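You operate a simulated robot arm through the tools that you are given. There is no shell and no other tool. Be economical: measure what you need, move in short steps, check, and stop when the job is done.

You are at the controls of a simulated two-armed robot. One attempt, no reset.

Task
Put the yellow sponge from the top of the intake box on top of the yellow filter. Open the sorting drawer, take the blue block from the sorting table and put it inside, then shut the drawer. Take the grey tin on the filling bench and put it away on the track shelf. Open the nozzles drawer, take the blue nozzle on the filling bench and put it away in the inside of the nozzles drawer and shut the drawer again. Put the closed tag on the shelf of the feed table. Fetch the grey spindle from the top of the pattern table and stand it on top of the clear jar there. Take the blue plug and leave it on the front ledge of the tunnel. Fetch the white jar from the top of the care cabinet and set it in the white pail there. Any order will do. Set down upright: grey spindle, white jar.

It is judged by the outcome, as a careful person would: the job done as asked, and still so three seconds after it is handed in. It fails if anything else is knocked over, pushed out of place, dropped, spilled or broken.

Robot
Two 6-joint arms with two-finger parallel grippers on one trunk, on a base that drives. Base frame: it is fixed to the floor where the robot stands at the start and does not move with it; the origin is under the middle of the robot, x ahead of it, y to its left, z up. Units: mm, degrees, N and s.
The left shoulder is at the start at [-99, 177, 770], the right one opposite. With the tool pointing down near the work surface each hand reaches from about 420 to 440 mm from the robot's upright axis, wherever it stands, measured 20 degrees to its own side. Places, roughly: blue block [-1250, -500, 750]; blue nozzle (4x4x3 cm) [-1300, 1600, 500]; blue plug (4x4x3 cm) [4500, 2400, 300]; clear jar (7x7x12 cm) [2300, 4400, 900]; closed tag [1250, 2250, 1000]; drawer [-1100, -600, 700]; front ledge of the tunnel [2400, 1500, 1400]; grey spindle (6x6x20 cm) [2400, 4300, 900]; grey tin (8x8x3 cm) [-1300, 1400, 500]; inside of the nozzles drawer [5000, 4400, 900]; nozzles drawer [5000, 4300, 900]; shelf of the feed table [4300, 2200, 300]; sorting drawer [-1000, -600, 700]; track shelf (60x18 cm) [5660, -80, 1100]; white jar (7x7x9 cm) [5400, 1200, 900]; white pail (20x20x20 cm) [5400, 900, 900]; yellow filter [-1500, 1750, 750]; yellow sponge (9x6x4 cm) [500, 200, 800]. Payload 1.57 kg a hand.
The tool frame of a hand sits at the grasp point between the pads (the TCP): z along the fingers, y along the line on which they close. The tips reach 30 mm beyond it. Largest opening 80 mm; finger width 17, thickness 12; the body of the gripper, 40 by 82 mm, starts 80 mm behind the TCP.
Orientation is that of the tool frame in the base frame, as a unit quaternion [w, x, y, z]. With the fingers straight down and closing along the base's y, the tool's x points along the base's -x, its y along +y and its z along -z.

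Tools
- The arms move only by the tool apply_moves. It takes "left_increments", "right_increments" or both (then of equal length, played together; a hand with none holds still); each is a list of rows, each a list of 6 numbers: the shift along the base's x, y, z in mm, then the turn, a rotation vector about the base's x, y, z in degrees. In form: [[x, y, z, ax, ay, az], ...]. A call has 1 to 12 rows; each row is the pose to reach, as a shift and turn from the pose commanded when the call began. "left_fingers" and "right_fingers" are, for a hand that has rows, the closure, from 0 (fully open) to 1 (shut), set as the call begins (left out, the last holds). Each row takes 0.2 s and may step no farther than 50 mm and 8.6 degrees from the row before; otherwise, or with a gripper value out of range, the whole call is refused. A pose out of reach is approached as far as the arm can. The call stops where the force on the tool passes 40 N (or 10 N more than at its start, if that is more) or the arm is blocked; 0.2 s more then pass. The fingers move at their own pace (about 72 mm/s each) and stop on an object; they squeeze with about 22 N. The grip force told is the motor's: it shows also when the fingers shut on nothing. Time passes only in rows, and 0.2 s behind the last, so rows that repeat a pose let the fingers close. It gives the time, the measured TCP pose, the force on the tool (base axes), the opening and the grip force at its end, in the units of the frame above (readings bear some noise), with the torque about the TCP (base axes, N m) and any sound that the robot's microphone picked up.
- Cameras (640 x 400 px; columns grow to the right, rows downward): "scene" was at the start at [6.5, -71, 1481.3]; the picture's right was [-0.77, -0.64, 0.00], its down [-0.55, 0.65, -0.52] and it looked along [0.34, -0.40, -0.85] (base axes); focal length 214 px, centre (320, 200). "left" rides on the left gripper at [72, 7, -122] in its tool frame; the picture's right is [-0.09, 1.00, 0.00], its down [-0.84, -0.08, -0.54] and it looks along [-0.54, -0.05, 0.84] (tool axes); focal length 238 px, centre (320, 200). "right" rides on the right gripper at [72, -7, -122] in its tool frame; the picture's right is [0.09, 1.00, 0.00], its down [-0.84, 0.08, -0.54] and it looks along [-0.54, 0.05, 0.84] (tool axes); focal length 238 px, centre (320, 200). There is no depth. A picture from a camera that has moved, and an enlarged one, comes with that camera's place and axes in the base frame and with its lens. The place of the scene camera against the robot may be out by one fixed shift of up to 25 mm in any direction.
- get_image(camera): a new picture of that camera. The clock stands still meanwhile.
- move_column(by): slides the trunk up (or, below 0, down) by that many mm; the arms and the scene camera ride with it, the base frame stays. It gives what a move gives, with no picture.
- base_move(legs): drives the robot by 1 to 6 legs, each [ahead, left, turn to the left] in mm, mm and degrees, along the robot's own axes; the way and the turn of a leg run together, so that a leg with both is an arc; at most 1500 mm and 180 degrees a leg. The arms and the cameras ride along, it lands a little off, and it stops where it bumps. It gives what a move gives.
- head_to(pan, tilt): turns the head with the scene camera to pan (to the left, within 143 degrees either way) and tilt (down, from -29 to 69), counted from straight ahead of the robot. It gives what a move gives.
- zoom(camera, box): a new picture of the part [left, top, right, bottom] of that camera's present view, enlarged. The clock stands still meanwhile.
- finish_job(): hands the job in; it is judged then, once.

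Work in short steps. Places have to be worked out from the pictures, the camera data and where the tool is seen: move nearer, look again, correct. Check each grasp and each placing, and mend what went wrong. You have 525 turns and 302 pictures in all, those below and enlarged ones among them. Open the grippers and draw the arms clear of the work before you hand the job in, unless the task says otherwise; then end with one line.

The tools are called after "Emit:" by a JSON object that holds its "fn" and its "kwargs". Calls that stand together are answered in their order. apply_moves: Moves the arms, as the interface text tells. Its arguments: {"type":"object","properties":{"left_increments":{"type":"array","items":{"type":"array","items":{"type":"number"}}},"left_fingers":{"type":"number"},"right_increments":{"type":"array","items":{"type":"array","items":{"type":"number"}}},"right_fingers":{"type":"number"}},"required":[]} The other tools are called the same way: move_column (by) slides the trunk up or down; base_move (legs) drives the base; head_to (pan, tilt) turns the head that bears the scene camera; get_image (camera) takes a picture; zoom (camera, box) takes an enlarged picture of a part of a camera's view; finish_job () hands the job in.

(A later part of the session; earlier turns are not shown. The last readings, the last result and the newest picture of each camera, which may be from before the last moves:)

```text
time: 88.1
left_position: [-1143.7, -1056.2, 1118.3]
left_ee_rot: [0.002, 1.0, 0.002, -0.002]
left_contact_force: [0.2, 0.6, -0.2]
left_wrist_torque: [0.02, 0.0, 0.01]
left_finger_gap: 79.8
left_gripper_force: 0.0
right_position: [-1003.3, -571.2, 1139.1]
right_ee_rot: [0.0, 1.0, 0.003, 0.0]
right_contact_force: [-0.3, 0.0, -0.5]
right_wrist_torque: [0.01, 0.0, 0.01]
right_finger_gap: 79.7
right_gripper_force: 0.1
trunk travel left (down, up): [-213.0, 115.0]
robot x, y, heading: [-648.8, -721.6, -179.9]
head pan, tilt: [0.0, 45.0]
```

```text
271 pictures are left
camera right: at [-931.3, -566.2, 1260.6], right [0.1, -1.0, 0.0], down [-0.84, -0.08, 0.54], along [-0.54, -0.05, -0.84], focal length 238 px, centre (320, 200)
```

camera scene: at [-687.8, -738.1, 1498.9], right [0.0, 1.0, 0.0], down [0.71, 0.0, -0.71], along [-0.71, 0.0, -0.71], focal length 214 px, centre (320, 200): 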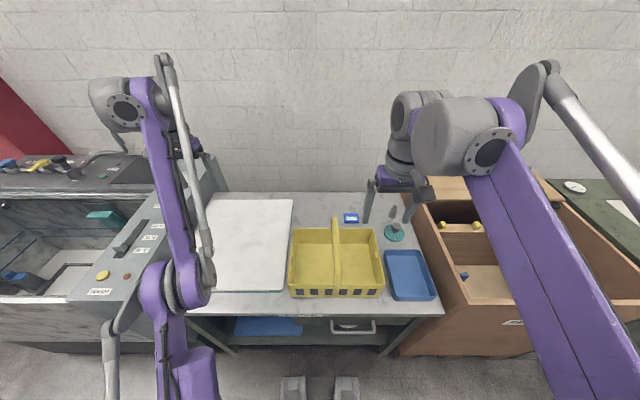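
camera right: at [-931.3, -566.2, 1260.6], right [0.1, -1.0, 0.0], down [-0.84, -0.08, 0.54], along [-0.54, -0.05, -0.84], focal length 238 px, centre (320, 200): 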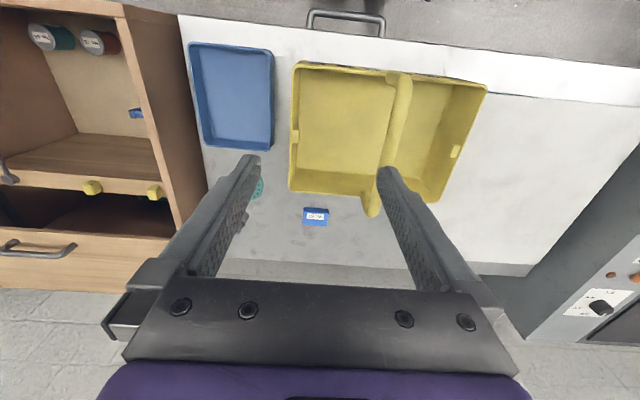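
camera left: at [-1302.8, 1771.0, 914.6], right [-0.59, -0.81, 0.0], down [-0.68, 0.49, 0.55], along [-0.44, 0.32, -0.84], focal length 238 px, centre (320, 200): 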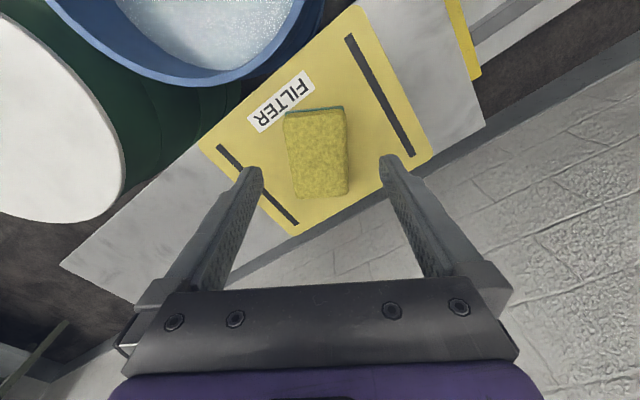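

Block is near (−1355,−593,~690). Turn left 20° so the right shoulder comes forward, and close in a bit.

Emit:
{"fn": "base_move", "kwargs": {"legs": [[0, 0, 20], [30, 0, 0]]}}

Emit:
{"fn": "get_image", "kwargs": {"camera": "right"}}

```text
time: 90.0
left_position: [-1027.6, -1215.7, 1119.1]
left_ee_rot: [0.001, 0.984, 0.176, -0.002]
left_contact_force: [0.3, 0.1, 0.2]
left_wrist_torque: [0.02, -0.03, -0.01]
left_finger_gap: 79.9
left_gripper_force: 0.1
right_position: [-1059.5, -711.8, 1139.7]
right_ee_rot: [0.0, 0.985, 0.175, 0.0]
right_contact_force: [-0.1, 0.4, -0.4]
right_wrist_torque: [0.0, 0.0, -0.01]
right_finger_gap: 80.0
right_gripper_force: 0.1
trunk travel left (down, up): [-213.0, 115.0]
robot x, y, heading: [-674.5, -729.7, -159.8]
head pan, tilt: [0.0, 45.0]
```

```text
270 pictures are left
camera right: at [-994.2, -682.7, 1260.7], right [0.43, -0.9, 0.0], down [-0.76, -0.36, 0.54], along [-0.49, -0.23, -0.84], focal length 238 px, centre (320, 200)
```

right: 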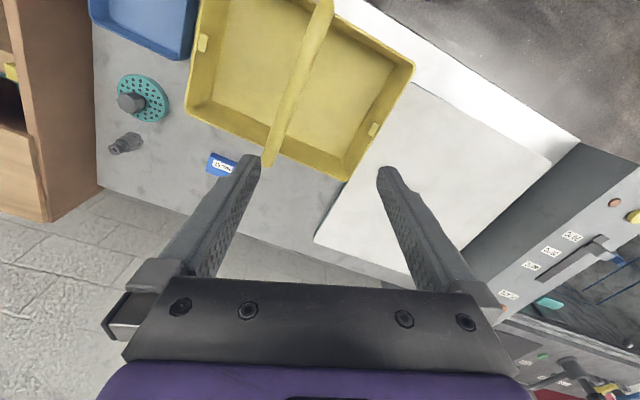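

Using wrist-camera pairs only, the block is at about (−1262,−587,818), so the table is ≈800 high. Zoom to see its orientation.

Emit:
{"fn": "zoom", "kwargs": {"camera": "right", "box": [170, 130, 290, 205]}}

```text
5.33 times, centred on (230, 168) of right
camera zoom: at [-994.2, -682.7, 1260.7], right [0.43, -0.9, 0.0], down [-0.76, -0.36, 0.54], along [-0.49, -0.23, -0.84], focal length 1271 px, centre (800, 373)
```

zoom: 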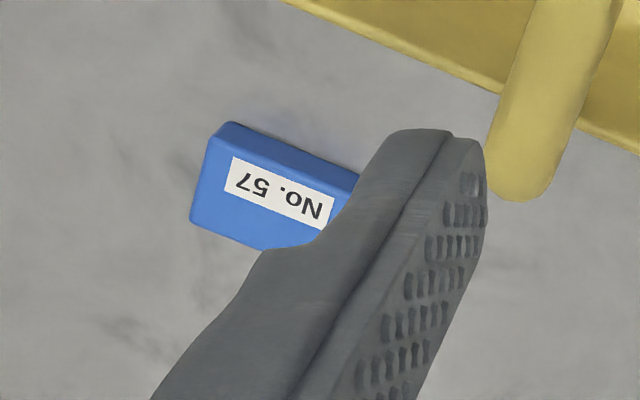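

The block's long side (≈60 mm) runs along y; I'll undo the 20° yaw of the tool and move above it at safe height.

Emit:
{"fn": "apply_moves", "kwargs": {"right_increments": [[-34, 21, 0, 0, 0, -4], [-68, 42, 0, 0, 0, -8], [-102, 63, 0, 0, 0, -12], [-136, 84, 0, 0, 0, -16], [-170, 105, 0, 0, 0, -20], [-203, 125, -10, 0, 0, -20], [-203, 125, -50, 0, 0, -20], [-203, 125, -90, 0, 0, -20], [-203, 125, -120, 0, 0, -20]], "right_fingers": 0}}

Emit:
{"fn": "get_image", "kwargs": {"camera": "right"}}

```text
time: 92.0
left_position: [-1026.9, -1214.7, 1118.1]
left_ee_rot: [0.0, 0.984, 0.176, -0.003]
left_contact_force: [0.2, 0.1, -0.7]
left_wrist_torque: [-0.04, 0.0, 0.04]
left_finger_gap: 80.0
left_gripper_force: 0.0
right_position: [-1264.2, -587.6, 1017.6]
right_ee_rot: [0.0, 1.0, 0.002, 0.0]
right_contact_force: [-0.6, 0.6, -0.2]
right_wrist_torque: [-0.01, -0.03, 0.01]
right_finger_gap: 80.0
right_gripper_force: 0.0
right hand out of reach, approached as far as the arm can: row 6
trunk travel left (down, up): [-213.0, 115.0]
robot x, y, heading: [-676.0, -731.3, -160.0]
head pan, tilt: [0.0, 45.0]
```

```text
268 pictures are left
camera right: at [-1191.0, -582.1, 1139.4], right [0.1, -1.0, 0.0], down [-0.84, -0.08, 0.54], along [-0.54, -0.05, -0.84], focal length 238 px, centre (320, 200)
```

right: 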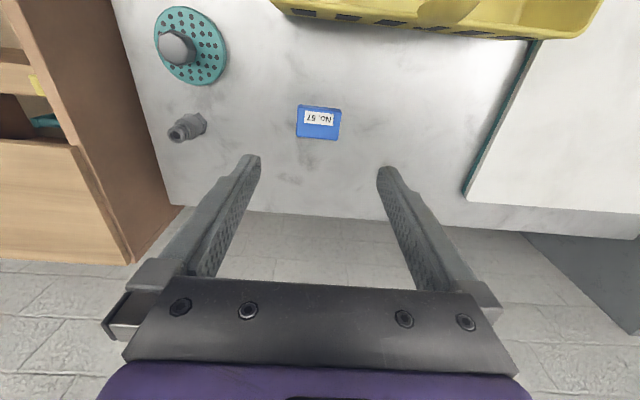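

Block refined to (−1286,−589, top ≈783). Shift over it and descend to 805, then look.

Emit:
{"fn": "apply_moves", "kwargs": {"right_increments": [[-15, -1, -40, 0, 0, 0], [-22, -1, -85, 0, 0, 0], [-22, -1, -130, 0, 0, 0], [-22, -1, -175, 0, 0, 0], [-22, -1, -213, 0, 0, 0]]}}

Emit:
{"fn": "get_image", "kwargs": {"camera": "right"}}

```text
time: 93.3
left_position: [-1026.1, -1216.3, 1118.2]
left_ee_rot: [0.001, 0.984, 0.176, -0.004]
left_contact_force: [-0.2, 0.5, 0.3]
left_wrist_torque: [-0.03, 0.0, -0.01]
left_finger_gap: 79.7
left_gripper_force: 0.1
right_position: [-1284.2, -585.0, 810.2]
right_ee_rot: [0.0, 1.0, 0.001, -0.001]
right_contact_force: [3.2, -0.5, 6.7]
right_wrist_torque: [0.35, -0.08, -0.04]
right_finger_gap: 79.7
right_gripper_force: 0.0
trunk travel left (down, up): [-213.0, 115.0]
robot x, y, heading: [-675.6, -730.8, -159.9]
head pan, tilt: [0.0, 45.0]
stopped in row 5 (right hand): the force on the tool passed its limit at 90 N (the readings are from after the stop); the commanded pose is now the measured one
```

```text
267 pictures are left
camera right: at [-1211.9, -581.0, 931.9], right [0.1, -1.0, 0.0], down [-0.84, -0.08, 0.54], along [-0.54, -0.05, -0.84], focal length 238 px, centre (320, 200)
```

right: 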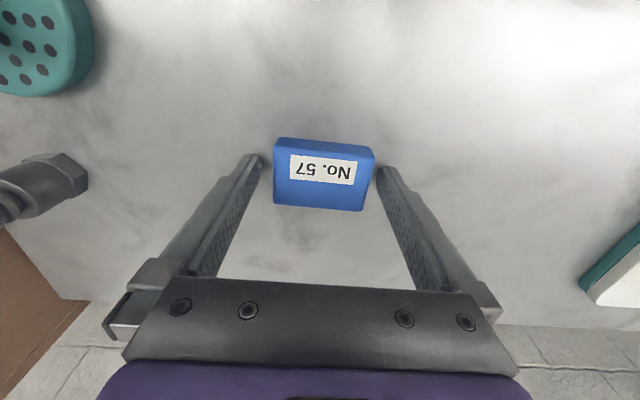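

Tips touched the table (z≈780) with the block between the fingers. Rise 3 mm and close.

Emit:
{"fn": "apply_moves", "kwargs": {"right_increments": [[0, 0, 4, 0, 0, 0], [0, 0, 4, 0, 0, 0], [0, 0, 4, 0, 0, 0], [0, 0, 4, 0, 0, 0], [0, 0, 4, 0, 0, 0]], "right_fingers": 1}}

Emit:
{"fn": "get_image", "kwargs": {"camera": "right"}}

```text
time: 94.5
left_position: [-1027.0, -1214.9, 1118.3]
left_ee_rot: [0.0, 0.984, 0.176, -0.002]
left_contact_force: [0.5, 0.7, 0.5]
left_wrist_torque: [-0.01, 0.02, 0.0]
left_finger_gap: 79.8
left_gripper_force: 0.0
right_position: [-1285.7, -587.3, 812.8]
right_ee_rot: [0.001, 1.0, 0.002, 0.0]
right_contact_force: [-1.2, -0.5, 0.1]
right_wrist_torque: [-0.02, -0.01, 0.0]
right_finger_gap: 61.0
right_gripper_force: 22.4
trunk travel left (down, up): [-213.0, 115.0]
robot x, y, heading: [-675.2, -726.7, -159.8]
head pan, tilt: [0.0, 45.0]
```

```text
266 pictures are left
camera right: at [-1212.2, -580.6, 935.0], right [0.1, -1.0, 0.0], down [-0.84, -0.08, 0.54], along [-0.54, -0.05, -0.84], focal length 238 px, centre (320, 200)
```

right: 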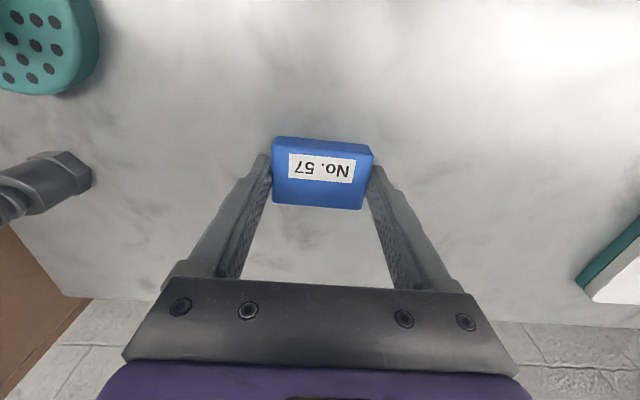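

Gripped (61 mm). Lift well above the crate and bring it back.

Emit:
{"fn": "apply_moves", "kwargs": {"right_increments": [[0, 0, 45, 0, 0, 0], [0, 0, 90, 0, 0, 0], [0, 0, 135, 0, 0, 0], [0, 0, 180, 0, 0, 0], [20, 0, 220, 0, 0, 0], [50, 0, 255, 0, 0, 0], [90, 0, 280, 0, 0, 0], [135, 0, 295, 0, 0, 0], [180, 0, 295, 0, 0, 0], [225, 0, 295, 0, 0, 0], [265, 10, 295, 0, 0, 0]]}}

Emit:
{"fn": "base_move", "kwargs": {"legs": [[-250, 0, 0], [0, 0, -20], [0, -200, 0]]}}

Emit:
{"fn": "get_image", "kwargs": {"camera": "scene"}}

Emit:
{"fn": "get_image", "kwargs": {"camera": "left"}}

```text
time: 96.9
left_position: [-1026.7, -1215.9, 1120.1]
left_ee_rot: [0.0, 0.984, 0.176, -0.003]
left_contact_force: [0.0, -0.5, -0.9]
left_wrist_torque: [0.01, 0.03, 0.01]
left_finger_gap: 80.2
left_gripper_force: 0.1
right_position: [-1017.3, -578.1, 1107.7]
right_ee_rot: [0.0, 1.0, 0.002, 0.0]
right_contact_force: [0.9, -0.1, 0.6]
right_wrist_torque: [0.0, 0.04, -0.03]
right_finger_gap: 61.1
right_gripper_force: 21.6
trunk travel left (down, up): [-213.0, 115.0]
robot x, y, heading: [-674.5, -731.7, -160.0]
head pan, tilt: [0.0, 45.0]
```

```text
time: 101.8
left_position: [-933.7, -776.1, 1118.9]
left_ee_rot: [0.001, 1.0, 0.005, -0.003]
left_contact_force: [0.4, 0.3, -0.3]
left_wrist_torque: [-0.03, 0.01, -0.01]
left_finger_gap: 80.1
left_gripper_force: 0.2
right_position: [-709.5, -178.1, 1106.8]
right_ee_rot: [0.0, 0.986, -0.169, 0.0]
right_contact_force: [0.3, -0.2, -0.5]
right_wrist_torque: [0.0, -0.02, 0.02]
right_finger_gap: 61.0
right_gripper_force: 22.1
trunk travel left (down, up): [-213.0, 115.0]
robot x, y, heading: [-436.9, -440.0, -179.7]
head pan, tilt: [0.0, 45.0]
```

```text
265 pictures are left
camera scene: at [-477.9, -456.4, 1498.9], right [-0.01, 1.0, 0.0], down [0.71, 0.01, -0.71], along [-0.71, -0.01, -0.71], focal length 214 px, centre (320, 200)
```

scene: 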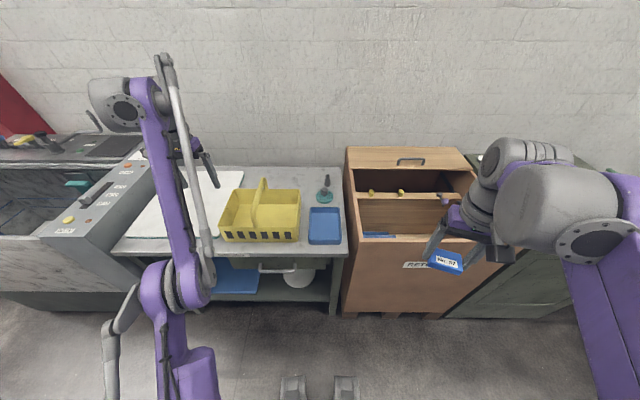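

```text
264 pictures are left
camera left: at [-861.0, -781.9, 1240.5], right [-0.08, -1.0, 0.0], down [-0.83, 0.07, 0.55], along [-0.55, 0.04, -0.84], focal length 238 px, centre (320, 200)
```

left: 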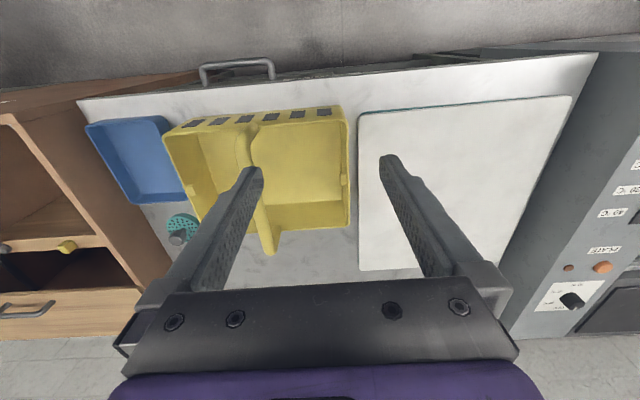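

Handle bar is at (−887,−614,688), table edge x≈−920. I'll turn the left tool to close along x, tilted 30° forward, in front of the table.

Emit:
{"fn": "apply_moves", "kwargs": {"left_increments": [[14, 15, -10, 2.136, 2.136, 7.973], [28, 30, -20, 4.273, 4.273, 15.945], [42, 45, -30, 6.409, 6.409, 23.918], [56, 60, -45, 8.545, 8.545, 31.89], [70, 75, -60, 10.682, 10.682, 39.864], [84, 90, -80, 12.818, 12.818, 47.836], [98, 105, -100, 14.955, 14.955, 55.809], [112, 120, -125, 17.091, 17.091, 63.782], [120, 135, -150, 19.227, 19.227, 71.755], [127, 150, -185, 21.364, 21.364, 79.727], [134, 162, -219, 23.5, 23.5, 87.7], [134, 162, -219, 23.5, 23.5, 87.7]], "left_fingers": 0.62}}

Emit:
{"fn": "get_image", "kwargs": {"camera": "left"}}

Emit:
{"fn": "get_image", "kwargs": {"camera": "scene"}}

```text
time: 104.4
left_position: [-1112.2, -621.6, 946.4]
left_ee_rot: [-0.181, 0.679, 0.687, -0.184]
left_contact_force: [-0.2, -0.3, -0.4]
left_wrist_torque: [0.02, 0.02, 0.01]
left_finger_gap: 30.6
left_gripper_force: 0.1
left hand out of reach, approached as far as the arm can: row 1, 2, 3, 4, 5, 6, 7, 8, 9, 10, 11, 12
right_position: [-711.1, -179.5, 1106.7]
right_ee_rot: [0.001, 0.986, -0.169, 0.0]
right_contact_force: [-0.5, 0.8, -0.5]
right_wrist_torque: [0.04, 0.01, 0.02]
right_finger_gap: 61.3
right_gripper_force: 21.4
trunk travel left (down, up): [-213.0, 115.0]
robot x, y, heading: [-441.0, -439.5, -179.7]
head pan, tilt: [0.0, 45.0]
```

```text
263 pictures are left
camera left: at [-1047.3, -548.7, 1049.1], right [0.86, -0.08, -0.5], down [0.21, -0.83, 0.51], along [-0.46, -0.55, -0.7], focal length 238 px, centre (320, 200)
```

left: 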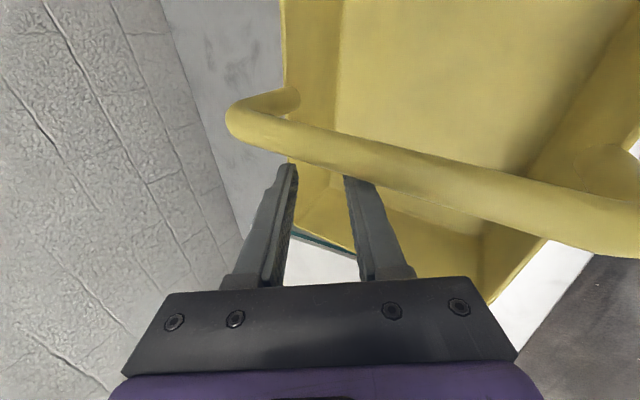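

```text
262 pictures are left
camera scene: at [-478.0, -457.2, 1498.9], right [-0.01, 1.0, 0.0], down [0.71, 0.01, -0.71], along [-0.71, 0.0, -0.71], focal length 214 px, centre (320, 200)
```

scene: 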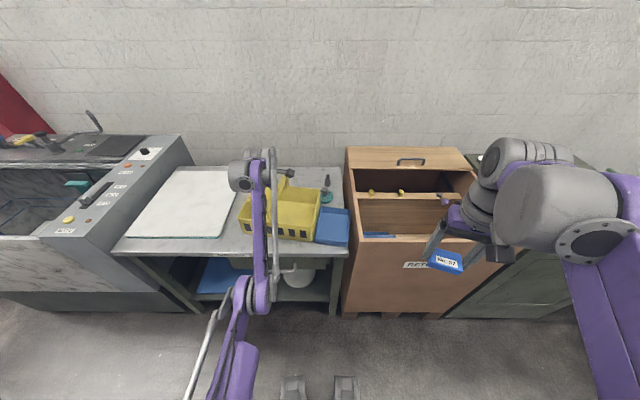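

The arm's solver got stuck in a bad configuration, and the crate (and tray) have been nudged. First lift the left hand straight up clear, carefully.

Emit:
{"fn": "apply_moves", "kwargs": {"left_increments": [[0, 0, 30, 0, 0, 0], [0, 0, 60, 0, 0, 0], [0, 0, 90, 0, 0, 0], [0, 0, 120, 0, 0, 0]]}}

Emit:
{"fn": "get_image", "kwargs": {"camera": "scene"}}

```text
time: 105.4
left_position: [-1117.6, -614.9, 1055.5]
left_ee_rot: [-0.182, 0.68, 0.686, -0.184]
left_contact_force: [-0.2, -0.5, 0.0]
left_wrist_torque: [0.0, 0.02, 0.01]
left_finger_gap: 30.6
left_gripper_force: 0.2
right_position: [-710.5, -179.4, 1107.3]
right_ee_rot: [0.0, 0.986, -0.169, 0.0]
right_contact_force: [0.0, -0.4, -0.1]
right_wrist_torque: [-0.02, 0.0, 0.01]
right_finger_gap: 60.8
right_gripper_force: 22.0
trunk travel left (down, up): [-213.0, 115.0]
robot x, y, heading: [-440.0, -438.8, -179.5]
head pan, tilt: [0.0, 45.0]
```

```text
261 pictures are left
camera scene: at [-477.4, -456.4, 1498.9], right [-0.01, 1.0, 0.0], down [0.71, 0.01, -0.71], along [-0.71, -0.01, -0.71], focal length 214 px, centre (320, 200)
```

scene: 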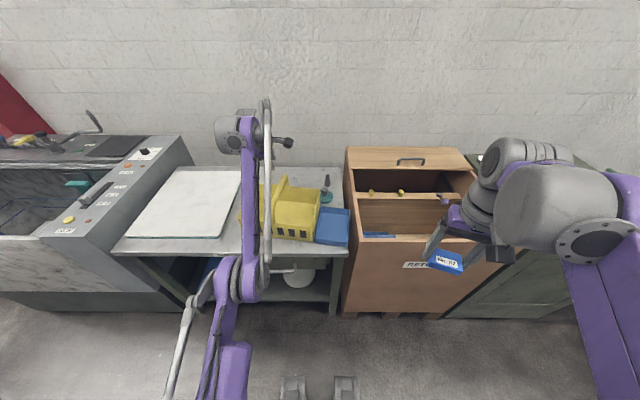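

Arm is clear. Back the robot into free space to un-flip the left arm there.

Emit:
{"fn": "base_move", "kwargs": {"legs": [[-330, 0, 0]]}}

Emit:
{"fn": "apply_moves", "kwargs": {"left_increments": [[0, 0, 5, -2.136, -2.136, -7.973], [0, 0, 10, -4.273, -4.273, -15.945], [0, 0, 10, -6.409, -6.409, -23.918], [0, 0, 10, -8.545, -8.545, -31.89], [0, 0, 10, -10.682, -10.682, -39.864], [0, 0, 10, -12.818, -12.818, -47.836], [0, 0, 10, -14.955, -14.955, -55.809], [0, 0, 10, -17.091, -17.091, -63.782], [0, 0, 10, -19.227, -19.227, -71.755], [0, 0, 10, -21.364, -21.364, -79.727], [0, 0, 10, -23.5, -23.5, -87.7]]}}

Emit:
{"fn": "get_image", "kwargs": {"camera": "scene"}}

```text
time: 107.6
left_position: [-789.5, -609.1, 1054.7]
left_ee_rot: [-0.183, 0.683, 0.683, -0.183]
left_contact_force: [0.8, 0.0, 0.4]
left_wrist_torque: [0.01, 0.03, -0.01]
left_finger_gap: 30.2
left_gripper_force: 0.0
right_position: [-377.2, -174.3, 1107.3]
right_ee_rot: [0.001, 0.985, -0.174, -0.001]
right_contact_force: [0.8, -0.4, -0.6]
right_wrist_torque: [0.01, 0.01, -0.03]
right_finger_gap: 60.6
right_gripper_force: 22.7
trunk travel left (down, up): [-213.0, 115.0]
robot x, y, heading: [-109.2, -437.6, 179.9]
head pan, tilt: [0.0, 45.0]
```

```text
time: 110.0
left_position: [-693.5, -607.2, 1040.6]
left_ee_rot: [-0.01, 0.999, 0.04, -0.011]
left_contact_force: [0.1, -0.6, 0.2]
left_wrist_torque: [0.0, 0.0, 0.01]
left_finger_gap: 30.4
left_gripper_force: 0.0
left hand out of reach, approached as far as the arm can: row 2, 3, 4, 5, 6, 7, 8, 9, 10, 11
right_position: [-378.7, -175.0, 1108.0]
right_ee_rot: [0.0, 0.985, -0.174, 0.0]
right_contact_force: [0.1, -0.6, -0.8]
right_wrist_torque: [-0.01, -0.01, 0.05]
right_finger_gap: 60.8
right_gripper_force: 22.2
trunk travel left (down, up): [-213.0, 115.0]
robot x, y, heading: [-103.1, -434.6, 180.0]
head pan, tilt: [0.0, 45.0]
```

```text
260 pictures are left
camera scene: at [-148.3, -455.7, 1498.9], right [0.0, 1.0, 0.0], down [0.71, 0.0, -0.71], along [-0.71, 0.0, -0.71], focal length 214 px, centre (320, 200)
```

scene: 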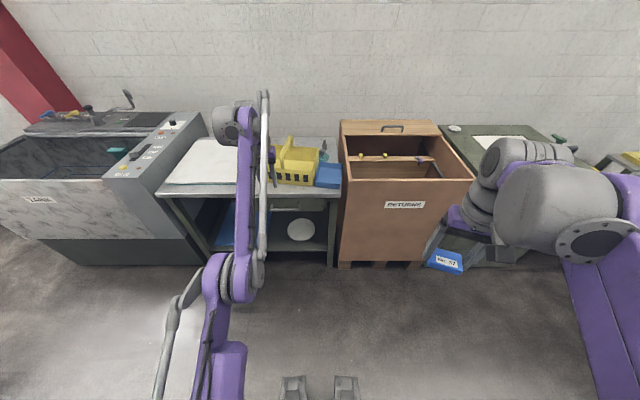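

Now try retracting the left hand in small steps in free air.

Emit:
{"fn": "apply_moves", "kwargs": {"left_increments": [[15, 0, -20, 0, 0, 0], [30, 0, -40, 0, 0, 0], [45, 0, -60, 0, 0, 0], [60, 0, -80, 0, 0, 0], [75, 0, -100, 0, 0, 0], [90, 0, -120, 0, 0, 0]]}}

Emit:
{"fn": "get_image", "kwargs": {"camera": "scene"}}

```text
time: 111.4
left_position: [-679.5, -606.7, 916.2]
left_ee_rot: [-0.009, 0.999, 0.041, -0.01]
left_contact_force: [-0.8, 0.7, -0.5]
left_wrist_torque: [-0.01, 0.01, -0.02]
left_finger_gap: 30.4
left_gripper_force: 0.0
left hand out of reach, approached as far as the arm can: row 2, 3, 4, 5, 6
right_position: [-378.0, -175.6, 1107.8]
right_ee_rot: [0.0, 0.985, -0.173, 0.0]
right_contact_force: [-0.3, 0.0, -1.1]
right_wrist_torque: [0.01, -0.02, 0.02]
right_finger_gap: 61.1
right_gripper_force: 22.2
trunk travel left (down, up): [-213.0, 115.0]
robot x, y, heading: [-108.9, -438.0, 179.8]
head pan, tilt: [0.0, 45.0]
```

```text
259 pictures are left
camera scene: at [-147.6, -455.6, 1498.9], right [0.0, 1.0, 0.0], down [0.71, 0.0, -0.71], along [-0.71, 0.0, -0.71], focal length 214 px, centre (320, 200)
```

scene: 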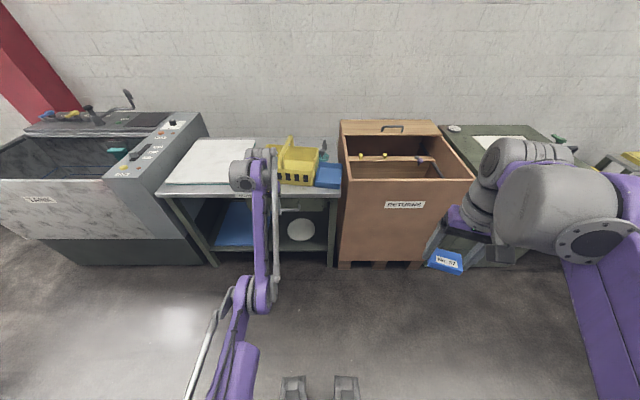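

The elbow seems stuck just past straight. Turn to face open floor and extend the arm fully to flip it back.

Emit:
{"fn": "base_move", "kwargs": {"legs": [[0, 0, 90]]}}

Emit:
{"fn": "apply_moves", "kwargs": {"left_increments": [[0, -40, 0, 0, 0, 0], [0, -80, 0, 0, 0, 0], [0, -120, 0, 0, 0, 0], [0, -160, 0, 0, 0, 0], [0, -200, 0, 0, 0, 0], [0, -240, 0, 0, 0, 0]]}}

Emit:
{"fn": "apply_moves", "kwargs": {"left_increments": [[0, 20, 0, 0, 0, 0], [0, 40, 0, 0, 0, 0], [0, 60, 0, 0, 0, 0], [0, 80, 0, 0, 0, 0], [0, 100, 0, 0, 0, 0], [0, 120, 0, 0, 0, 0]]}}

Emit:
{"fn": "get_image", "kwargs": {"camera": "scene"}}

```text
time: 115.7
left_position: [75.0, -1004.0, 917.6]
left_ee_rot: [0.001, 0.669, 0.743, -0.015]
left_contact_force: [0.3, 0.3, 0.7]
left_wrist_torque: [0.02, 0.01, 0.02]
left_finger_gap: 30.5
left_gripper_force: 0.0
right_position: [-364.0, -712.5, 1107.4]
right_ee_rot: [0.0, 0.813, 0.582, -0.001]
right_contact_force: [0.2, -0.7, -1.6]
right_wrist_torque: [0.0, 0.0, -0.01]
right_finger_gap: 61.0
right_gripper_force: 21.7
trunk travel left (down, up): [-213.0, 115.0]
robot x, y, heading: [-108.4, -434.8, -88.6]
head pan, tilt: [0.0, 45.0]
```

```text
time: 117.1
left_position: [76.7, -1095.0, 893.8]
left_ee_rot: [0.002, 0.669, 0.743, -0.015]
left_contact_force: [1.1, -0.3, -0.6]
left_wrist_torque: [-0.03, 0.02, 0.03]
left_finger_gap: 30.6
left_gripper_force: 0.2
left hand out of reach, approached as far as the arm can: row 3, 4, 5, 6
right_position: [-363.5, -712.7, 1107.4]
right_ee_rot: [0.0, 0.813, 0.582, 0.001]
right_contact_force: [0.2, -0.2, -0.6]
right_wrist_torque: [0.01, -0.01, 0.0]
right_finger_gap: 61.0
right_gripper_force: 21.9
trunk travel left (down, up): [-213.0, 115.0]
robot x, y, heading: [-105.0, -438.7, -88.8]
head pan, tilt: [0.0, 45.0]
```

```text
time: 118.5
left_position: [71.7, -1004.4, 917.0]
left_ee_rot: [0.0, 0.67, 0.742, -0.014]
left_contact_force: [-1.1, -0.3, -0.2]
left_wrist_torque: [-0.02, -0.03, 0.0]
left_finger_gap: 30.5
left_gripper_force: 0.2
left hand out of reach, approached as far as the arm can: row 4, 5, 6
right_position: [-362.6, -712.0, 1107.3]
right_ee_rot: [0.0, 0.813, 0.582, 0.0]
right_contact_force: [-0.1, -0.2, -0.1]
right_wrist_torque: [-0.01, -0.02, -0.02]
right_finger_gap: 60.8
right_gripper_force: 21.5
trunk travel left (down, up): [-213.0, 115.0]
robot x, y, heading: [-103.7, -441.5, -89.1]
head pan, tilt: [0.0, 45.0]
```

```text
258 pictures are left
camera scene: at [-104.5, -497.3, 1498.9], right [-1.0, -0.02, 0.0], down [-0.01, 0.71, -0.71], along [0.01, -0.71, -0.71], focal length 214 px, centre (320, 200)
```

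scene: 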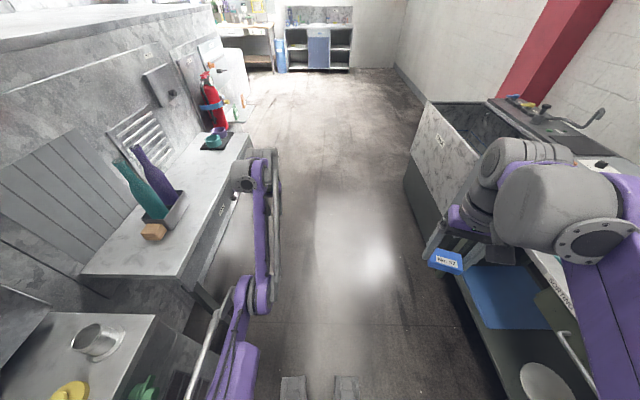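

The flip happened while moving up at full stretch; so I'll stretch out, sweep downward at the limit, then pull back low. The floor here is clear.

Emit:
{"fn": "apply_moves", "kwargs": {"left_increments": [[0, -40, 25, 0, 0, 0], [0, -80, 50, 0, 0, 0], [0, -115, 80, 0, 0, 0], [0, -150, 80, 0, 0, 0], [0, -150, 35, 0, 0, 0], [0, -150, -12, 0, 0, 0], [0, -150, -60, 0, 0, 0], [0, -145, -108, 0, 0, 0], [0, -120, -150, 0, 0, 0], [0, -80, -175, 0, 0, 0], [0, -40, -190, 0, 0, 0], [0, 0, -190, 0, 0, 0]]}}

Emit:
{"fn": "apply_moves", "kwargs": {"left_increments": [[0, 40, 0, 0, 0, 0], [0, 80, 0, 0, 0, 0], [0, 120, 0, 0, 0, 0]]}}

Emit:
{"fn": "get_image", "kwargs": {"camera": "scene"}}

```text
time: 121.1
left_position: [77.1, -1113.1, 755.7]
left_ee_rot: [-0.001, 0.67, 0.742, -0.015]
left_contact_force: [-0.1, 0.1, -0.6]
left_wrist_torque: [0.0, -0.02, 0.04]
left_finger_gap: 30.4
left_gripper_force: 0.1
left hand out of reach, approached as far as the arm can: row 2, 3, 4, 5, 6, 7, 8, 9, 10, 11, 12
right_position: [-362.6, -712.5, 1106.2]
right_ee_rot: [0.0, 0.813, 0.582, 0.0]
right_contact_force: [0.1, 0.1, 0.1]
right_wrist_torque: [-0.02, 0.0, 0.01]
right_finger_gap: 60.9
right_gripper_force: 22.2
trunk travel left (down, up): [-213.0, 115.0]
robot x, y, heading: [-109.9, -435.1, -89.2]
head pan, tilt: [0.0, 45.0]
```

```text
time: 121.9
left_position: [74.3, -1094.5, 804.9]
left_ee_rot: [0.0, 0.67, 0.743, -0.015]
left_contact_force: [-0.3, -0.1, 0.0]
left_wrist_torque: [0.0, -0.01, 0.0]
left_finger_gap: 30.5
left_gripper_force: 0.1
left hand out of reach, approached as far as the arm can: row 1, 2, 3
right_position: [-362.5, -711.4, 1108.0]
right_ee_rot: [0.0, 0.813, 0.583, 0.0]
right_contact_force: [0.6, 0.3, -1.4]
right_wrist_torque: [-0.01, 0.01, 0.02]
right_finger_gap: 60.9
right_gripper_force: 22.1
trunk travel left (down, up): [-213.0, 115.0]
robot x, y, heading: [-108.4, -439.1, -88.8]
head pan, tilt: [0.0, 45.0]
```

```text
257 pictures are left
camera scene: at [-104.5, -496.9, 1498.9], right [-1.0, -0.02, 0.0], down [-0.01, 0.71, -0.71], along [0.01, -0.71, -0.71], focal length 214 px, centre (320, 200)
```

scene: 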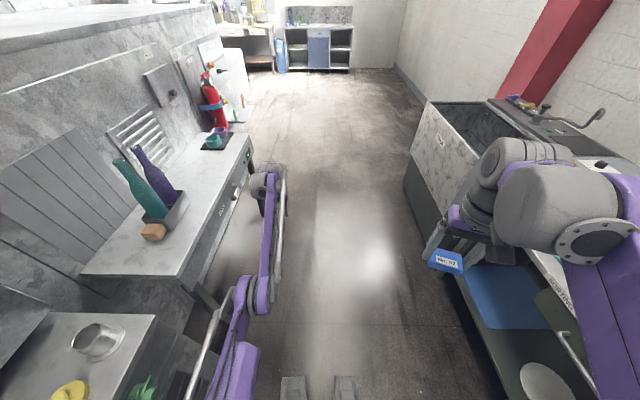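

Still stuck; sweep further out and much lower, where the arm must become straight, then pull in.

Emit:
{"fn": "apply_moves", "kwargs": {"left_increments": [[0, -40, 0, 0, 0, 0], [0, -80, -20, 0, 0, 0], [0, -80, -65, 0, 0, 0], [0, -80, -110, 0, 0, 0], [0, -80, -155, 0, 0, 0], [0, -80, -200, 0, 0, 0], [0, -80, -245, 0, 0, 0], [0, -60, -290, 0, 0, 0], [0, -30, -320, 0, 0, 0], [0, 0, -340, 0, 0, 0], [0, 40, -350, 0, 0, 0], [0, 80, -350, 0, 0, 0]]}}

Emit:
{"fn": "apply_moves", "kwargs": {"left_increments": [[0, 40, 0, 0, 0, 0], [0, 80, 0, 0, 0, 0], [0, 120, 0, 0, 0, 0], [0, 120, 45, 0, 0, 0], [0, 120, 90, 0, 0, 0]]}}

Emit:
{"fn": "get_image", "kwargs": {"camera": "scene"}}

```text
time: 124.5
left_position: [74.1, -1015.2, 451.6]
left_ee_rot: [0.001, 0.67, 0.742, -0.014]
left_contact_force: [-0.1, -0.6, -1.2]
left_wrist_torque: [-0.01, -0.02, 0.02]
left_finger_gap: 30.4
left_gripper_force: 0.1
left hand out of reach, approached as far as the arm can: row 1, 2, 3, 4, 5, 6, 7, 8, 9, 10, 11
right_position: [-362.8, -712.9, 1106.6]
right_ee_rot: [0.0, 0.813, 0.582, 0.0]
right_contact_force: [0.1, -0.2, -0.2]
right_wrist_torque: [0.01, -0.01, 0.01]
right_finger_gap: 61.3
right_gripper_force: 22.1
trunk travel left (down, up): [-213.0, 115.0]
robot x, y, heading: [-106.5, -435.1, -88.8]
head pan, tilt: [0.0, 45.0]
```

```text
time: 125.7
left_position: [79.8, -896.3, 541.9]
left_ee_rot: [0.001, 0.669, 0.743, -0.015]
left_contact_force: [-0.6, -0.8, 0.5]
left_wrist_torque: [0.0, 0.02, -0.04]
left_finger_gap: 30.8
left_gripper_force: 0.1
right_position: [-362.4, -713.1, 1108.3]
right_ee_rot: [0.0, 0.814, 0.582, 0.0]
right_contact_force: [0.0, 0.5, -0.4]
right_wrist_torque: [-0.04, 0.05, 0.02]
right_finger_gap: 61.2
right_gripper_force: 22.1
trunk travel left (down, up): [-213.0, 115.0]
robot x, y, heading: [-108.9, -440.1, -89.2]
head pan, tilt: [0.0, 45.0]
```

```text
256 pictures are left
camera scene: at [-104.6, -496.7, 1498.9], right [-1.0, -0.02, 0.0], down [-0.01, 0.71, -0.71], along [0.01, -0.71, -0.71], focal length 214 px, centre (320, 200)
```

scene: 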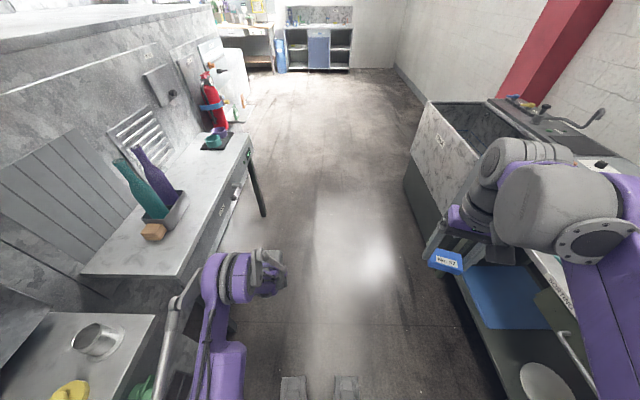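

It retracts now with the elbow up. Raise to carrying height and check.

Emit:
{"fn": "apply_moves", "kwargs": {"left_increments": [[0, 10, 45, 0, 0, 0], [0, 20, 90, 0, 0, 0], [0, 30, 135, 0, 0, 0], [0, 40, 180, 0, 0, 0], [0, 40, 225, 0, 0, 0], [0, 40, 270, 0, 0, 0], [0, 40, 315, 0, 0, 0], [0, 40, 360, 0, 0, 0], [0, 40, 405, 0, 0, 0], [0, 40, 450, 0, 0, 0]]}}

Emit:
{"fn": "get_image", "kwargs": {"camera": "scene"}}

```text
time: 127.9
left_position: [74.3, -856.3, 989.0]
left_ee_rot: [0.0, 0.67, 0.742, -0.015]
left_contact_force: [-0.5, -0.4, 0.2]
left_wrist_torque: [-0.02, -0.01, 0.02]
left_finger_gap: 30.5
left_gripper_force: 0.0
right_position: [-362.9, -712.7, 1107.9]
right_ee_rot: [0.0, 0.813, 0.582, 0.0]
right_contact_force: [0.2, -0.9, 0.2]
right_wrist_torque: [0.02, 0.02, -0.01]
right_finger_gap: 61.0
right_gripper_force: 22.7
trunk travel left (down, up): [-213.0, 115.0]
robot x, y, heading: [-105.7, -436.8, -88.6]
head pan, tilt: [0.0, 45.0]
```

```text
255 pictures are left
camera scene: at [-104.5, -497.0, 1498.9], right [-1.0, -0.02, 0.0], down [-0.01, 0.71, -0.71], along [0.01, -0.71, -0.71], focal length 214 px, centre (320, 200)
```

scene: 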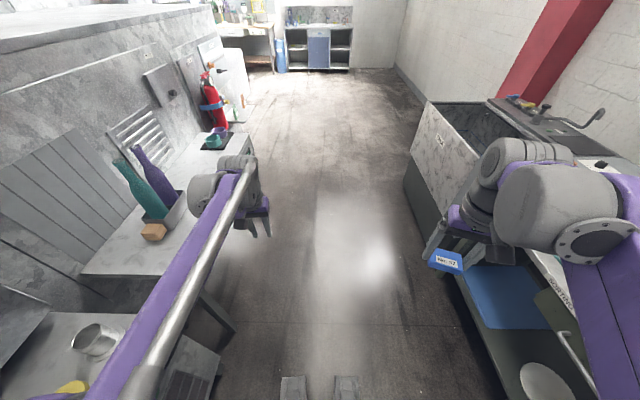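

Left arm is back in its good configuration. Return to the same viewing spot to compare crate and tray positions with before.

Emit:
{"fn": "base_move", "kwargs": {"legs": [[0, 0, -90.5], [327, 0, 0]]}}

Emit:
{"fn": "get_image", "kwargs": {"camera": "scene"}}

Emit:
{"fn": "get_image", "kwargs": {"camera": "left"}}

```text
time: 133.8
left_position: [-848.3, -628.9, 989.0]
left_ee_rot: [-0.01, 0.998, 0.054, -0.01]
left_contact_force: [-0.6, -0.4, 0.1]
left_wrist_torque: [0.0, -0.01, 0.03]
left_finger_gap: 30.5
left_gripper_force: 0.1
right_position: [-707.5, -191.9, 1107.4]
right_ee_rot: [0.0, 0.987, -0.16, 0.0]
right_contact_force: [-0.4, -0.8, 1.0]
right_wrist_torque: [0.0, 0.01, 0.02]
right_finger_gap: 61.0
right_gripper_force: 21.9
trunk travel left (down, up): [-213.0, 115.0]
robot x, y, heading: [-428.3, -447.5, -178.6]
head pan, tilt: [0.0, 45.0]
```

```text
254 pictures are left
camera scene: at [-470.1, -465.6, 1498.9], right [-0.03, 1.0, 0.0], down [0.71, 0.02, -0.71], along [-0.71, -0.02, -0.71], focal length 214 px, centre (320, 200)
```

scene: 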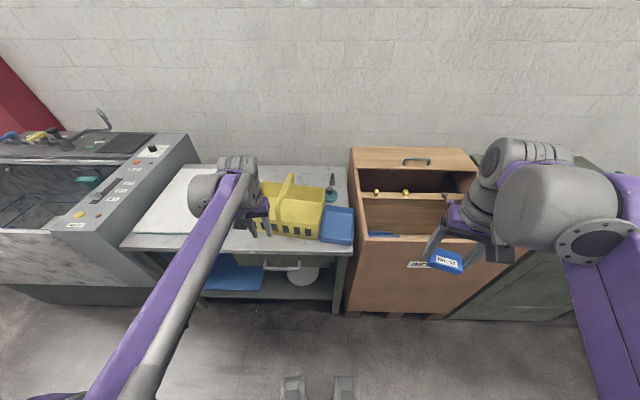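

```text
253 pictures are left
camera left: at [-773.9, -630.9, 1109.5], right [0.02, -1.0, -0.02], down [-0.83, -0.03, 0.56], along [-0.56, 0.01, -0.83], focal length 238 px, centre (320, 200)
```

left: 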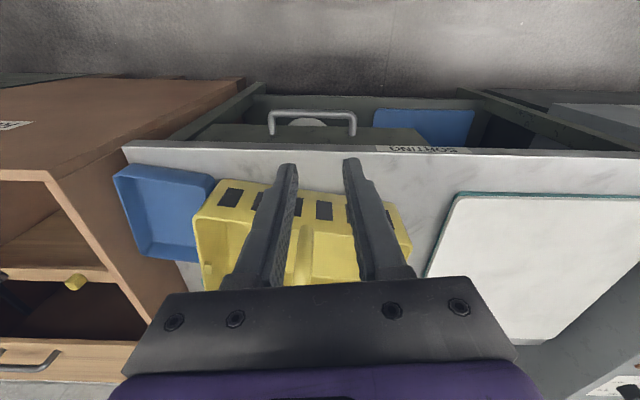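

To measure the displacement precisely I'll recreate the earlier camera pose (robot −540,−722, heading 177, trunk −130) and take the same zoom.

Emit:
{"fn": "apply_moves", "kwargs": {"left_increments": [[0, -20, 40, 0, 0, 0], [0, -40, 80, 0, 0, 0], [0, -60, 120, 0, 0, 0]]}}

Emit:
{"fn": "base_move", "kwargs": {"legs": [[0, 0, -4.5], [100, 275, 0]]}}

Emit:
{"fn": "move_column", "kwargs": {"by": -130}}

Emit:
{"fn": "zoom", "kwargs": {"camera": "scene", "box": [260, 150, 460, 310]}}

```text
time: 134.6
left_position: [-848.2, -693.5, 1112.5]
left_ee_rot: [-0.011, 0.998, 0.055, -0.011]
left_contact_force: [-0.9, 0.5, 0.2]
left_wrist_torque: [-0.01, 0.01, -0.02]
left_finger_gap: 30.2
left_gripper_force: 0.1
right_position: [-708.3, -192.8, 1107.2]
right_ee_rot: [-0.001, 0.987, -0.16, -0.001]
right_contact_force: [0.3, 0.4, 0.0]
right_wrist_torque: [0.0, 0.03, -0.01]
right_finger_gap: 60.8
right_gripper_force: 22.3
trunk travel left (down, up): [-213.0, 115.0]
robot x, y, heading: [-429.6, -446.7, -178.7]
head pan, tilt: [0.0, 45.0]
```

```text
time: 138.1
left_position: [-983.2, -923.8, 1111.8]
left_ee_rot: [-0.011, 1.0, 0.015, -0.01]
left_contact_force: [0.2, -0.5, 0.5]
left_wrist_torque: [0.0, 0.03, -0.02]
left_finger_gap: 30.3
left_gripper_force: 0.2
right_position: [-802.8, -436.8, 1107.8]
right_ee_rot: [-0.001, 0.98, -0.199, 0.0]
right_contact_force: [0.0, 0.2, 0.2]
right_wrist_torque: [0.03, 0.04, 0.02]
right_finger_gap: 61.1
right_gripper_force: 22.1
trunk travel left (down, up): [-213.0, 115.0]
robot x, y, heading: [-544.4, -711.3, 176.7]
head pan, tilt: [0.0, 45.0]
```

```text
time: 139.7
left_position: [-983.6, -924.1, 981.4]
left_ee_rot: [-0.011, 1.0, 0.015, -0.011]
left_contact_force: [0.1, 0.5, -0.8]
left_wrist_torque: [0.0, -0.02, -0.01]
left_finger_gap: 30.7
left_gripper_force: 0.1
right_position: [-802.9, -435.5, 976.7]
right_ee_rot: [-0.001, 0.98, -0.198, 0.0]
right_contact_force: [0.1, -0.1, 0.1]
right_wrist_torque: [-0.04, 0.01, 0.01]
right_finger_gap: 60.9
right_gripper_force: 22.1
trunk travel left (down, up): [-83.0, 245.0]
robot x, y, heading: [-546.2, -710.4, 177.4]
head pan, tilt: [0.0, 45.0]
```

```text
2.50 times, centred on (360, 230) of scene
camera zoom: at [-610.6, -726.0, 1365.6], right [0.05, 1.0, 0.0], down [0.71, -0.04, -0.71], along [-0.71, 0.04, -0.71], focal length 536 px, centre (220, 125)
```

zoom: 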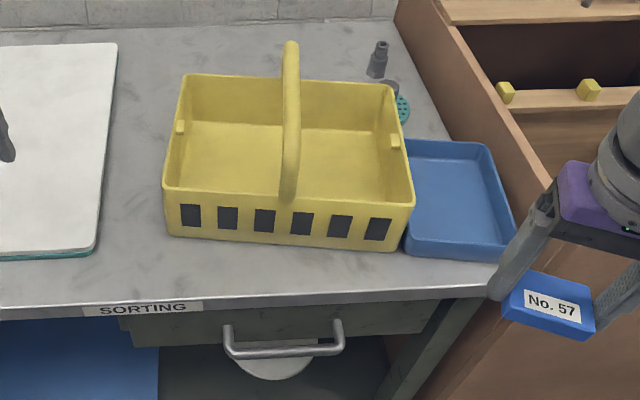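

Great comparison: the crate must go about (+23,−75) mm and +7° back; the tray about −20 mm in y and +6°. I'll grasp the crate by its handle. First raise the trunk and bring the left hand above the handle.

Emit:
{"fn": "move_column", "kwargs": {"by": 130}}

Emit:
{"fn": "apply_moves", "kwargs": {"left_increments": [[0, 40, 0, -0.6, -0.6, -0.8], [0, 85, 0, -1.26, -1.26, -1.7], [0, 130, 0, -1.26, -1.26, -1.7], [0, 175, 0, -1.26, -1.26, -1.7], [0, 220, 0, -1.26, -1.26, -1.7], [0, 265, 0, -1.26, -1.26, -1.7], [0, 310, 0, -1.26, -1.26, -1.7]], "left_fingers": 0}}

Emit:
{"fn": "get_image", "kwargs": {"camera": "left"}}

```text
time: 141.2
left_position: [-983.8, -924.1, 1111.2]
left_ee_rot: [-0.01, 1.0, 0.016, -0.011]
left_contact_force: [0.2, 0.5, -0.2]
left_wrist_torque: [0.03, 0.01, 0.01]
left_finger_gap: 30.3
left_gripper_force: 0.0
right_position: [-802.6, -435.5, 1107.3]
right_ee_rot: [0.0, 0.98, -0.198, 0.001]
right_contact_force: [0.5, -0.4, -0.2]
right_wrist_torque: [0.02, 0.0, -0.01]
right_finger_gap: 60.8
right_gripper_force: 21.9
trunk travel left (down, up): [-213.0, 115.0]
robot x, y, heading: [-544.1, -707.0, 177.1]
head pan, tilt: [0.0, 45.0]
```

```text
time: 142.8
left_position: [-983.8, -617.1, 1108.7]
left_ee_rot: [0.001, 1.0, 0.001, 0.001]
left_contact_force: [-0.1, -0.2, 0.1]
left_wrist_torque: [-0.01, 0.03, -0.03]
left_finger_gap: 79.9
left_gripper_force: 0.0
right_position: [-803.3, -434.7, 1106.6]
right_ee_rot: [0.0, 0.98, -0.198, 0.0]
right_contact_force: [-0.2, -0.5, -0.8]
right_wrist_torque: [-0.03, 0.0, -0.03]
right_finger_gap: 60.6
right_gripper_force: 22.3
trunk travel left (down, up): [-213.0, 115.0]
robot x, y, heading: [-547.4, -711.6, 177.1]
head pan, tilt: [0.0, 45.0]
```

```text
251 pictures are left
camera left: at [-912.1, -622.2, 1230.8], right [-0.09, -1.0, 0.0], down [-0.84, 0.08, 0.54], along [-0.54, 0.05, -0.84], focal length 238 px, centre (320, 200)
```

left: 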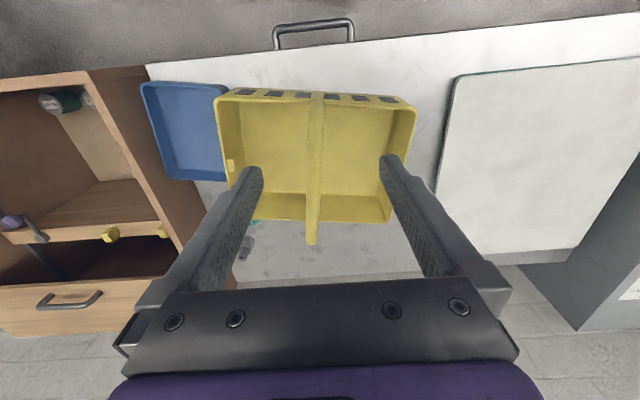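

Handle top bar is at z≈945, centre about (−1072,−597), yawed ≈−8°. Align and descend over it.

Emit:
{"fn": "apply_moves", "kwargs": {"left_increments": [[-30, 7, -10, 0, 0, -4], [-60, 14, -20, 0, 0, -8], [-88, 20, -40, 0, 0, -8], [-88, 20, -80, 0, 0, -8], [-88, 20, -105, 0, 0, -8]]}}

Emit:
{"fn": "get_image", "kwargs": {"camera": "left"}}

```text
time: 144.0
left_position: [-1071.8, -595.0, 1003.8]
left_ee_rot: [0.0, 0.998, -0.068, 0.001]
left_contact_force: [-0.7, -0.5, 0.5]
left_wrist_torque: [0.02, 0.0, -0.02]
left_finger_gap: 80.1
left_gripper_force: 0.1
left hand out of reach, approached as far as the arm can: row 2, 3
right_position: [-802.4, -436.0, 1108.1]
right_ee_rot: [0.0, 0.98, -0.199, 0.0]
right_contact_force: [0.4, -0.5, -0.1]
right_wrist_torque: [-0.06, 0.02, 0.03]
right_finger_gap: 60.7
right_gripper_force: 22.1
trunk travel left (down, up): [-213.0, 115.0]
robot x, y, heading: [-545.1, -709.3, 177.0]
head pan, tilt: [0.0, 45.0]
```

```text
250 pictures are left
camera left: at [-1001.8, -610.1, 1126.5], right [-0.23, -0.97, 0.0], down [-0.82, 0.19, 0.54], along [-0.53, 0.12, -0.84], focal length 238 px, centre (320, 200)
```

left: 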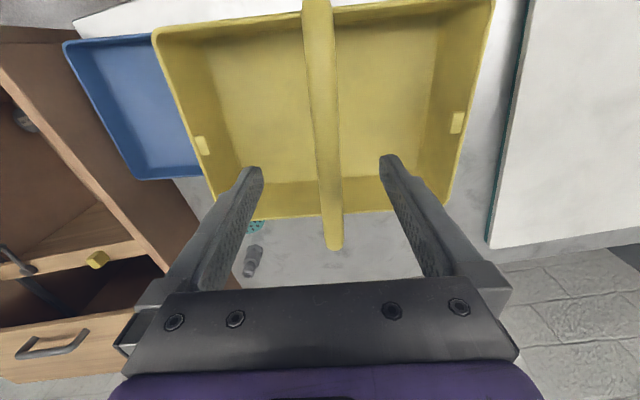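

Aligned. Lower 58 mm and close on the handle.

Emit:
{"fn": "apply_moves", "kwargs": {"left_increments": [[0, -1, -30, 0, 0, 0], [0, -1, -58, 0, 0, 0], [0, -1, -58, 0, 0, 0]]}}

Emit:
{"fn": "apply_moves", "kwargs": {"left_increments": [[0, 0, 0, 0, 0, 0], [0, 0, 0, 0, 0, 0], [0, 0, 0, 0, 0, 0], [0, 0, 0, 0, 0, 0]], "left_fingers": 1}}

Emit:
{"fn": "get_image", "kwargs": {"camera": "left"}}

```text
time: 144.8
left_position: [-1067.8, -593.9, 946.8]
left_ee_rot: [0.001, 0.998, -0.07, 0.001]
left_contact_force: [-0.6, -0.6, -0.6]
left_wrist_torque: [-0.02, 0.0, -0.03]
left_finger_gap: 79.8
left_gripper_force: 0.1
right_position: [-802.9, -434.8, 1107.1]
right_ee_rot: [0.0, 0.98, -0.198, 0.0]
right_contact_force: [-0.5, 0.2, 0.5]
right_wrist_torque: [-0.01, 0.0, 0.03]
right_finger_gap: 61.0
right_gripper_force: 22.5
trunk travel left (down, up): [-213.0, 115.0]
robot x, y, heading: [-539.5, -711.3, 177.0]
head pan, tilt: [0.0, 45.0]
```

```text
time: 145.8
left_position: [-1069.8, -595.0, 948.0]
left_ee_rot: [0.001, 0.998, -0.069, 0.001]
left_contact_force: [1.2, -1.5, -0.1]
left_wrist_torque: [-0.04, 0.06, 0.0]
left_finger_gap: 19.9
left_gripper_force: 21.8
right_position: [-801.9, -435.5, 1107.4]
right_ee_rot: [0.0, 0.98, -0.199, 0.0]
right_contact_force: [0.3, 0.1, -0.3]
right_wrist_torque: [0.01, -0.01, 0.02]
right_finger_gap: 60.9
right_gripper_force: 21.9
trunk travel left (down, up): [-213.0, 115.0]
robot x, y, heading: [-542.5, -713.4, 177.1]
head pan, tilt: [0.0, 45.0]
```

```text
249 pictures are left
camera left: at [-999.5, -611.1, 1069.5], right [-0.23, -0.97, 0.0], down [-0.82, 0.19, 0.54], along [-0.53, 0.12, -0.84], focal length 238 px, centre (320, 200)
```

left: 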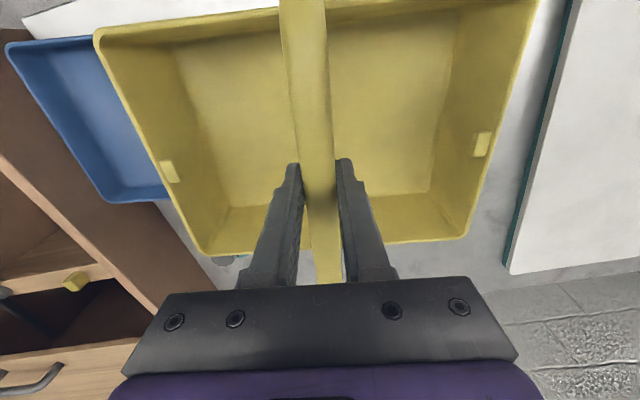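

Handle held. Lift slightly and move the crate (+23,−75) with +7° turn, then set down.

Emit:
{"fn": "apply_moves", "kwargs": {"left_increments": [[0, 0, 6, 0, 0, 0], [2, -10, 8, 0, 0, 1], [6, -25, 8, 0, 0, 3], [12, -42, 8, 0, 0, 4.5], [18, -60, 8, 0, 0, 6], [23, -75, 8, 0, 0, 6.8], [23, -75, 4, 0, 0, 6.8], [23, -75, 0, 0, 0, 6.8]]}}

Emit:
{"fn": "move_column", "kwargs": {"by": 0}}

Emit:
{"fn": "get_image", "kwargs": {"camera": "scene"}}

```text
time: 147.6
left_position: [-1050.1, -670.6, 948.7]
left_ee_rot: [0.001, 1.0, -0.01, 0.001]
left_contact_force: [0.0, 0.1, -4.2]
left_wrist_torque: [0.01, -0.06, 0.01]
left_finger_gap: 19.5
left_gripper_force: 21.4
right_position: [-801.8, -435.3, 1107.4]
right_ee_rot: [0.0, 0.98, -0.199, 0.0]
right_contact_force: [-0.2, 0.9, -0.4]
right_wrist_torque: [-0.02, -0.01, -0.01]
right_finger_gap: 61.0
right_gripper_force: 22.3
trunk travel left (down, up): [-213.0, 115.0]
robot x, y, heading: [-547.1, -710.0, 177.1]
head pan, tilt: [0.0, 45.0]
```

```text
time: 148.1
left_position: [-1048.7, -667.9, 948.8]
left_ee_rot: [0.001, 1.0, -0.009, 0.001]
left_contact_force: [0.3, -0.8, -4.2]
left_wrist_torque: [0.01, -0.06, 0.0]
left_finger_gap: 19.7
left_gripper_force: 22.7
right_position: [-801.6, -435.5, 1106.3]
right_ee_rot: [0.0, 0.98, -0.198, -0.001]
right_contact_force: [0.7, -0.6, 0.2]
right_wrist_torque: [0.03, -0.01, -0.04]
right_finger_gap: 61.0
right_gripper_force: 21.8
trunk travel left (down, up): [-213.0, 115.0]
robot x, y, heading: [-547.2, -712.4, 176.9]
head pan, tilt: [0.0, 45.0]
```

```text
248 pictures are left
camera scene: at [-585.7, -727.3, 1498.9], right [0.05, 1.0, 0.0], down [0.71, -0.04, -0.71], along [-0.71, 0.04, -0.71], focal length 214 px, centre (320, 200)
```

scene: 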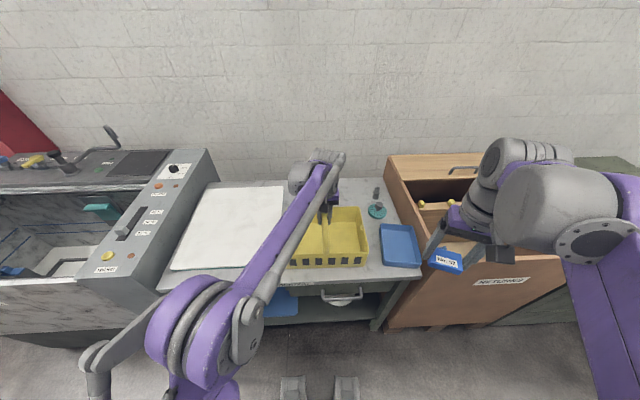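

Force still shows crate weight; lower a few mm until it rests.

Emit:
{"fn": "apply_moves", "kwargs": {"left_increments": [[0, 0, -1, 0, 0, 0], [0, 0, -2, 0, 0, 0], [0, 0, -3, 0, 0, 0]]}}

```text
time: 148.9
left_position: [-1048.9, -668.7, 947.0]
left_ee_rot: [0.001, 1.0, -0.01, 0.0]
left_contact_force: [-6.0, 0.0, 15.4]
left_wrist_torque: [0.0, 0.03, -0.01]
left_finger_gap: 19.9
left_gripper_force: 21.9
right_position: [-801.3, -435.7, 1108.2]
right_ee_rot: [0.0, 0.98, -0.198, 0.0]
right_contact_force: [0.1, 0.5, -0.7]
right_wrist_torque: [0.0, 0.03, 0.0]
right_finger_gap: 61.3
right_gripper_force: 21.8
trunk travel left (down, up): [-213.0, 115.0]
robot x, y, heading: [-548.1, -709.9, 176.9]
head pan, tilt: [0.0, 45.0]
```

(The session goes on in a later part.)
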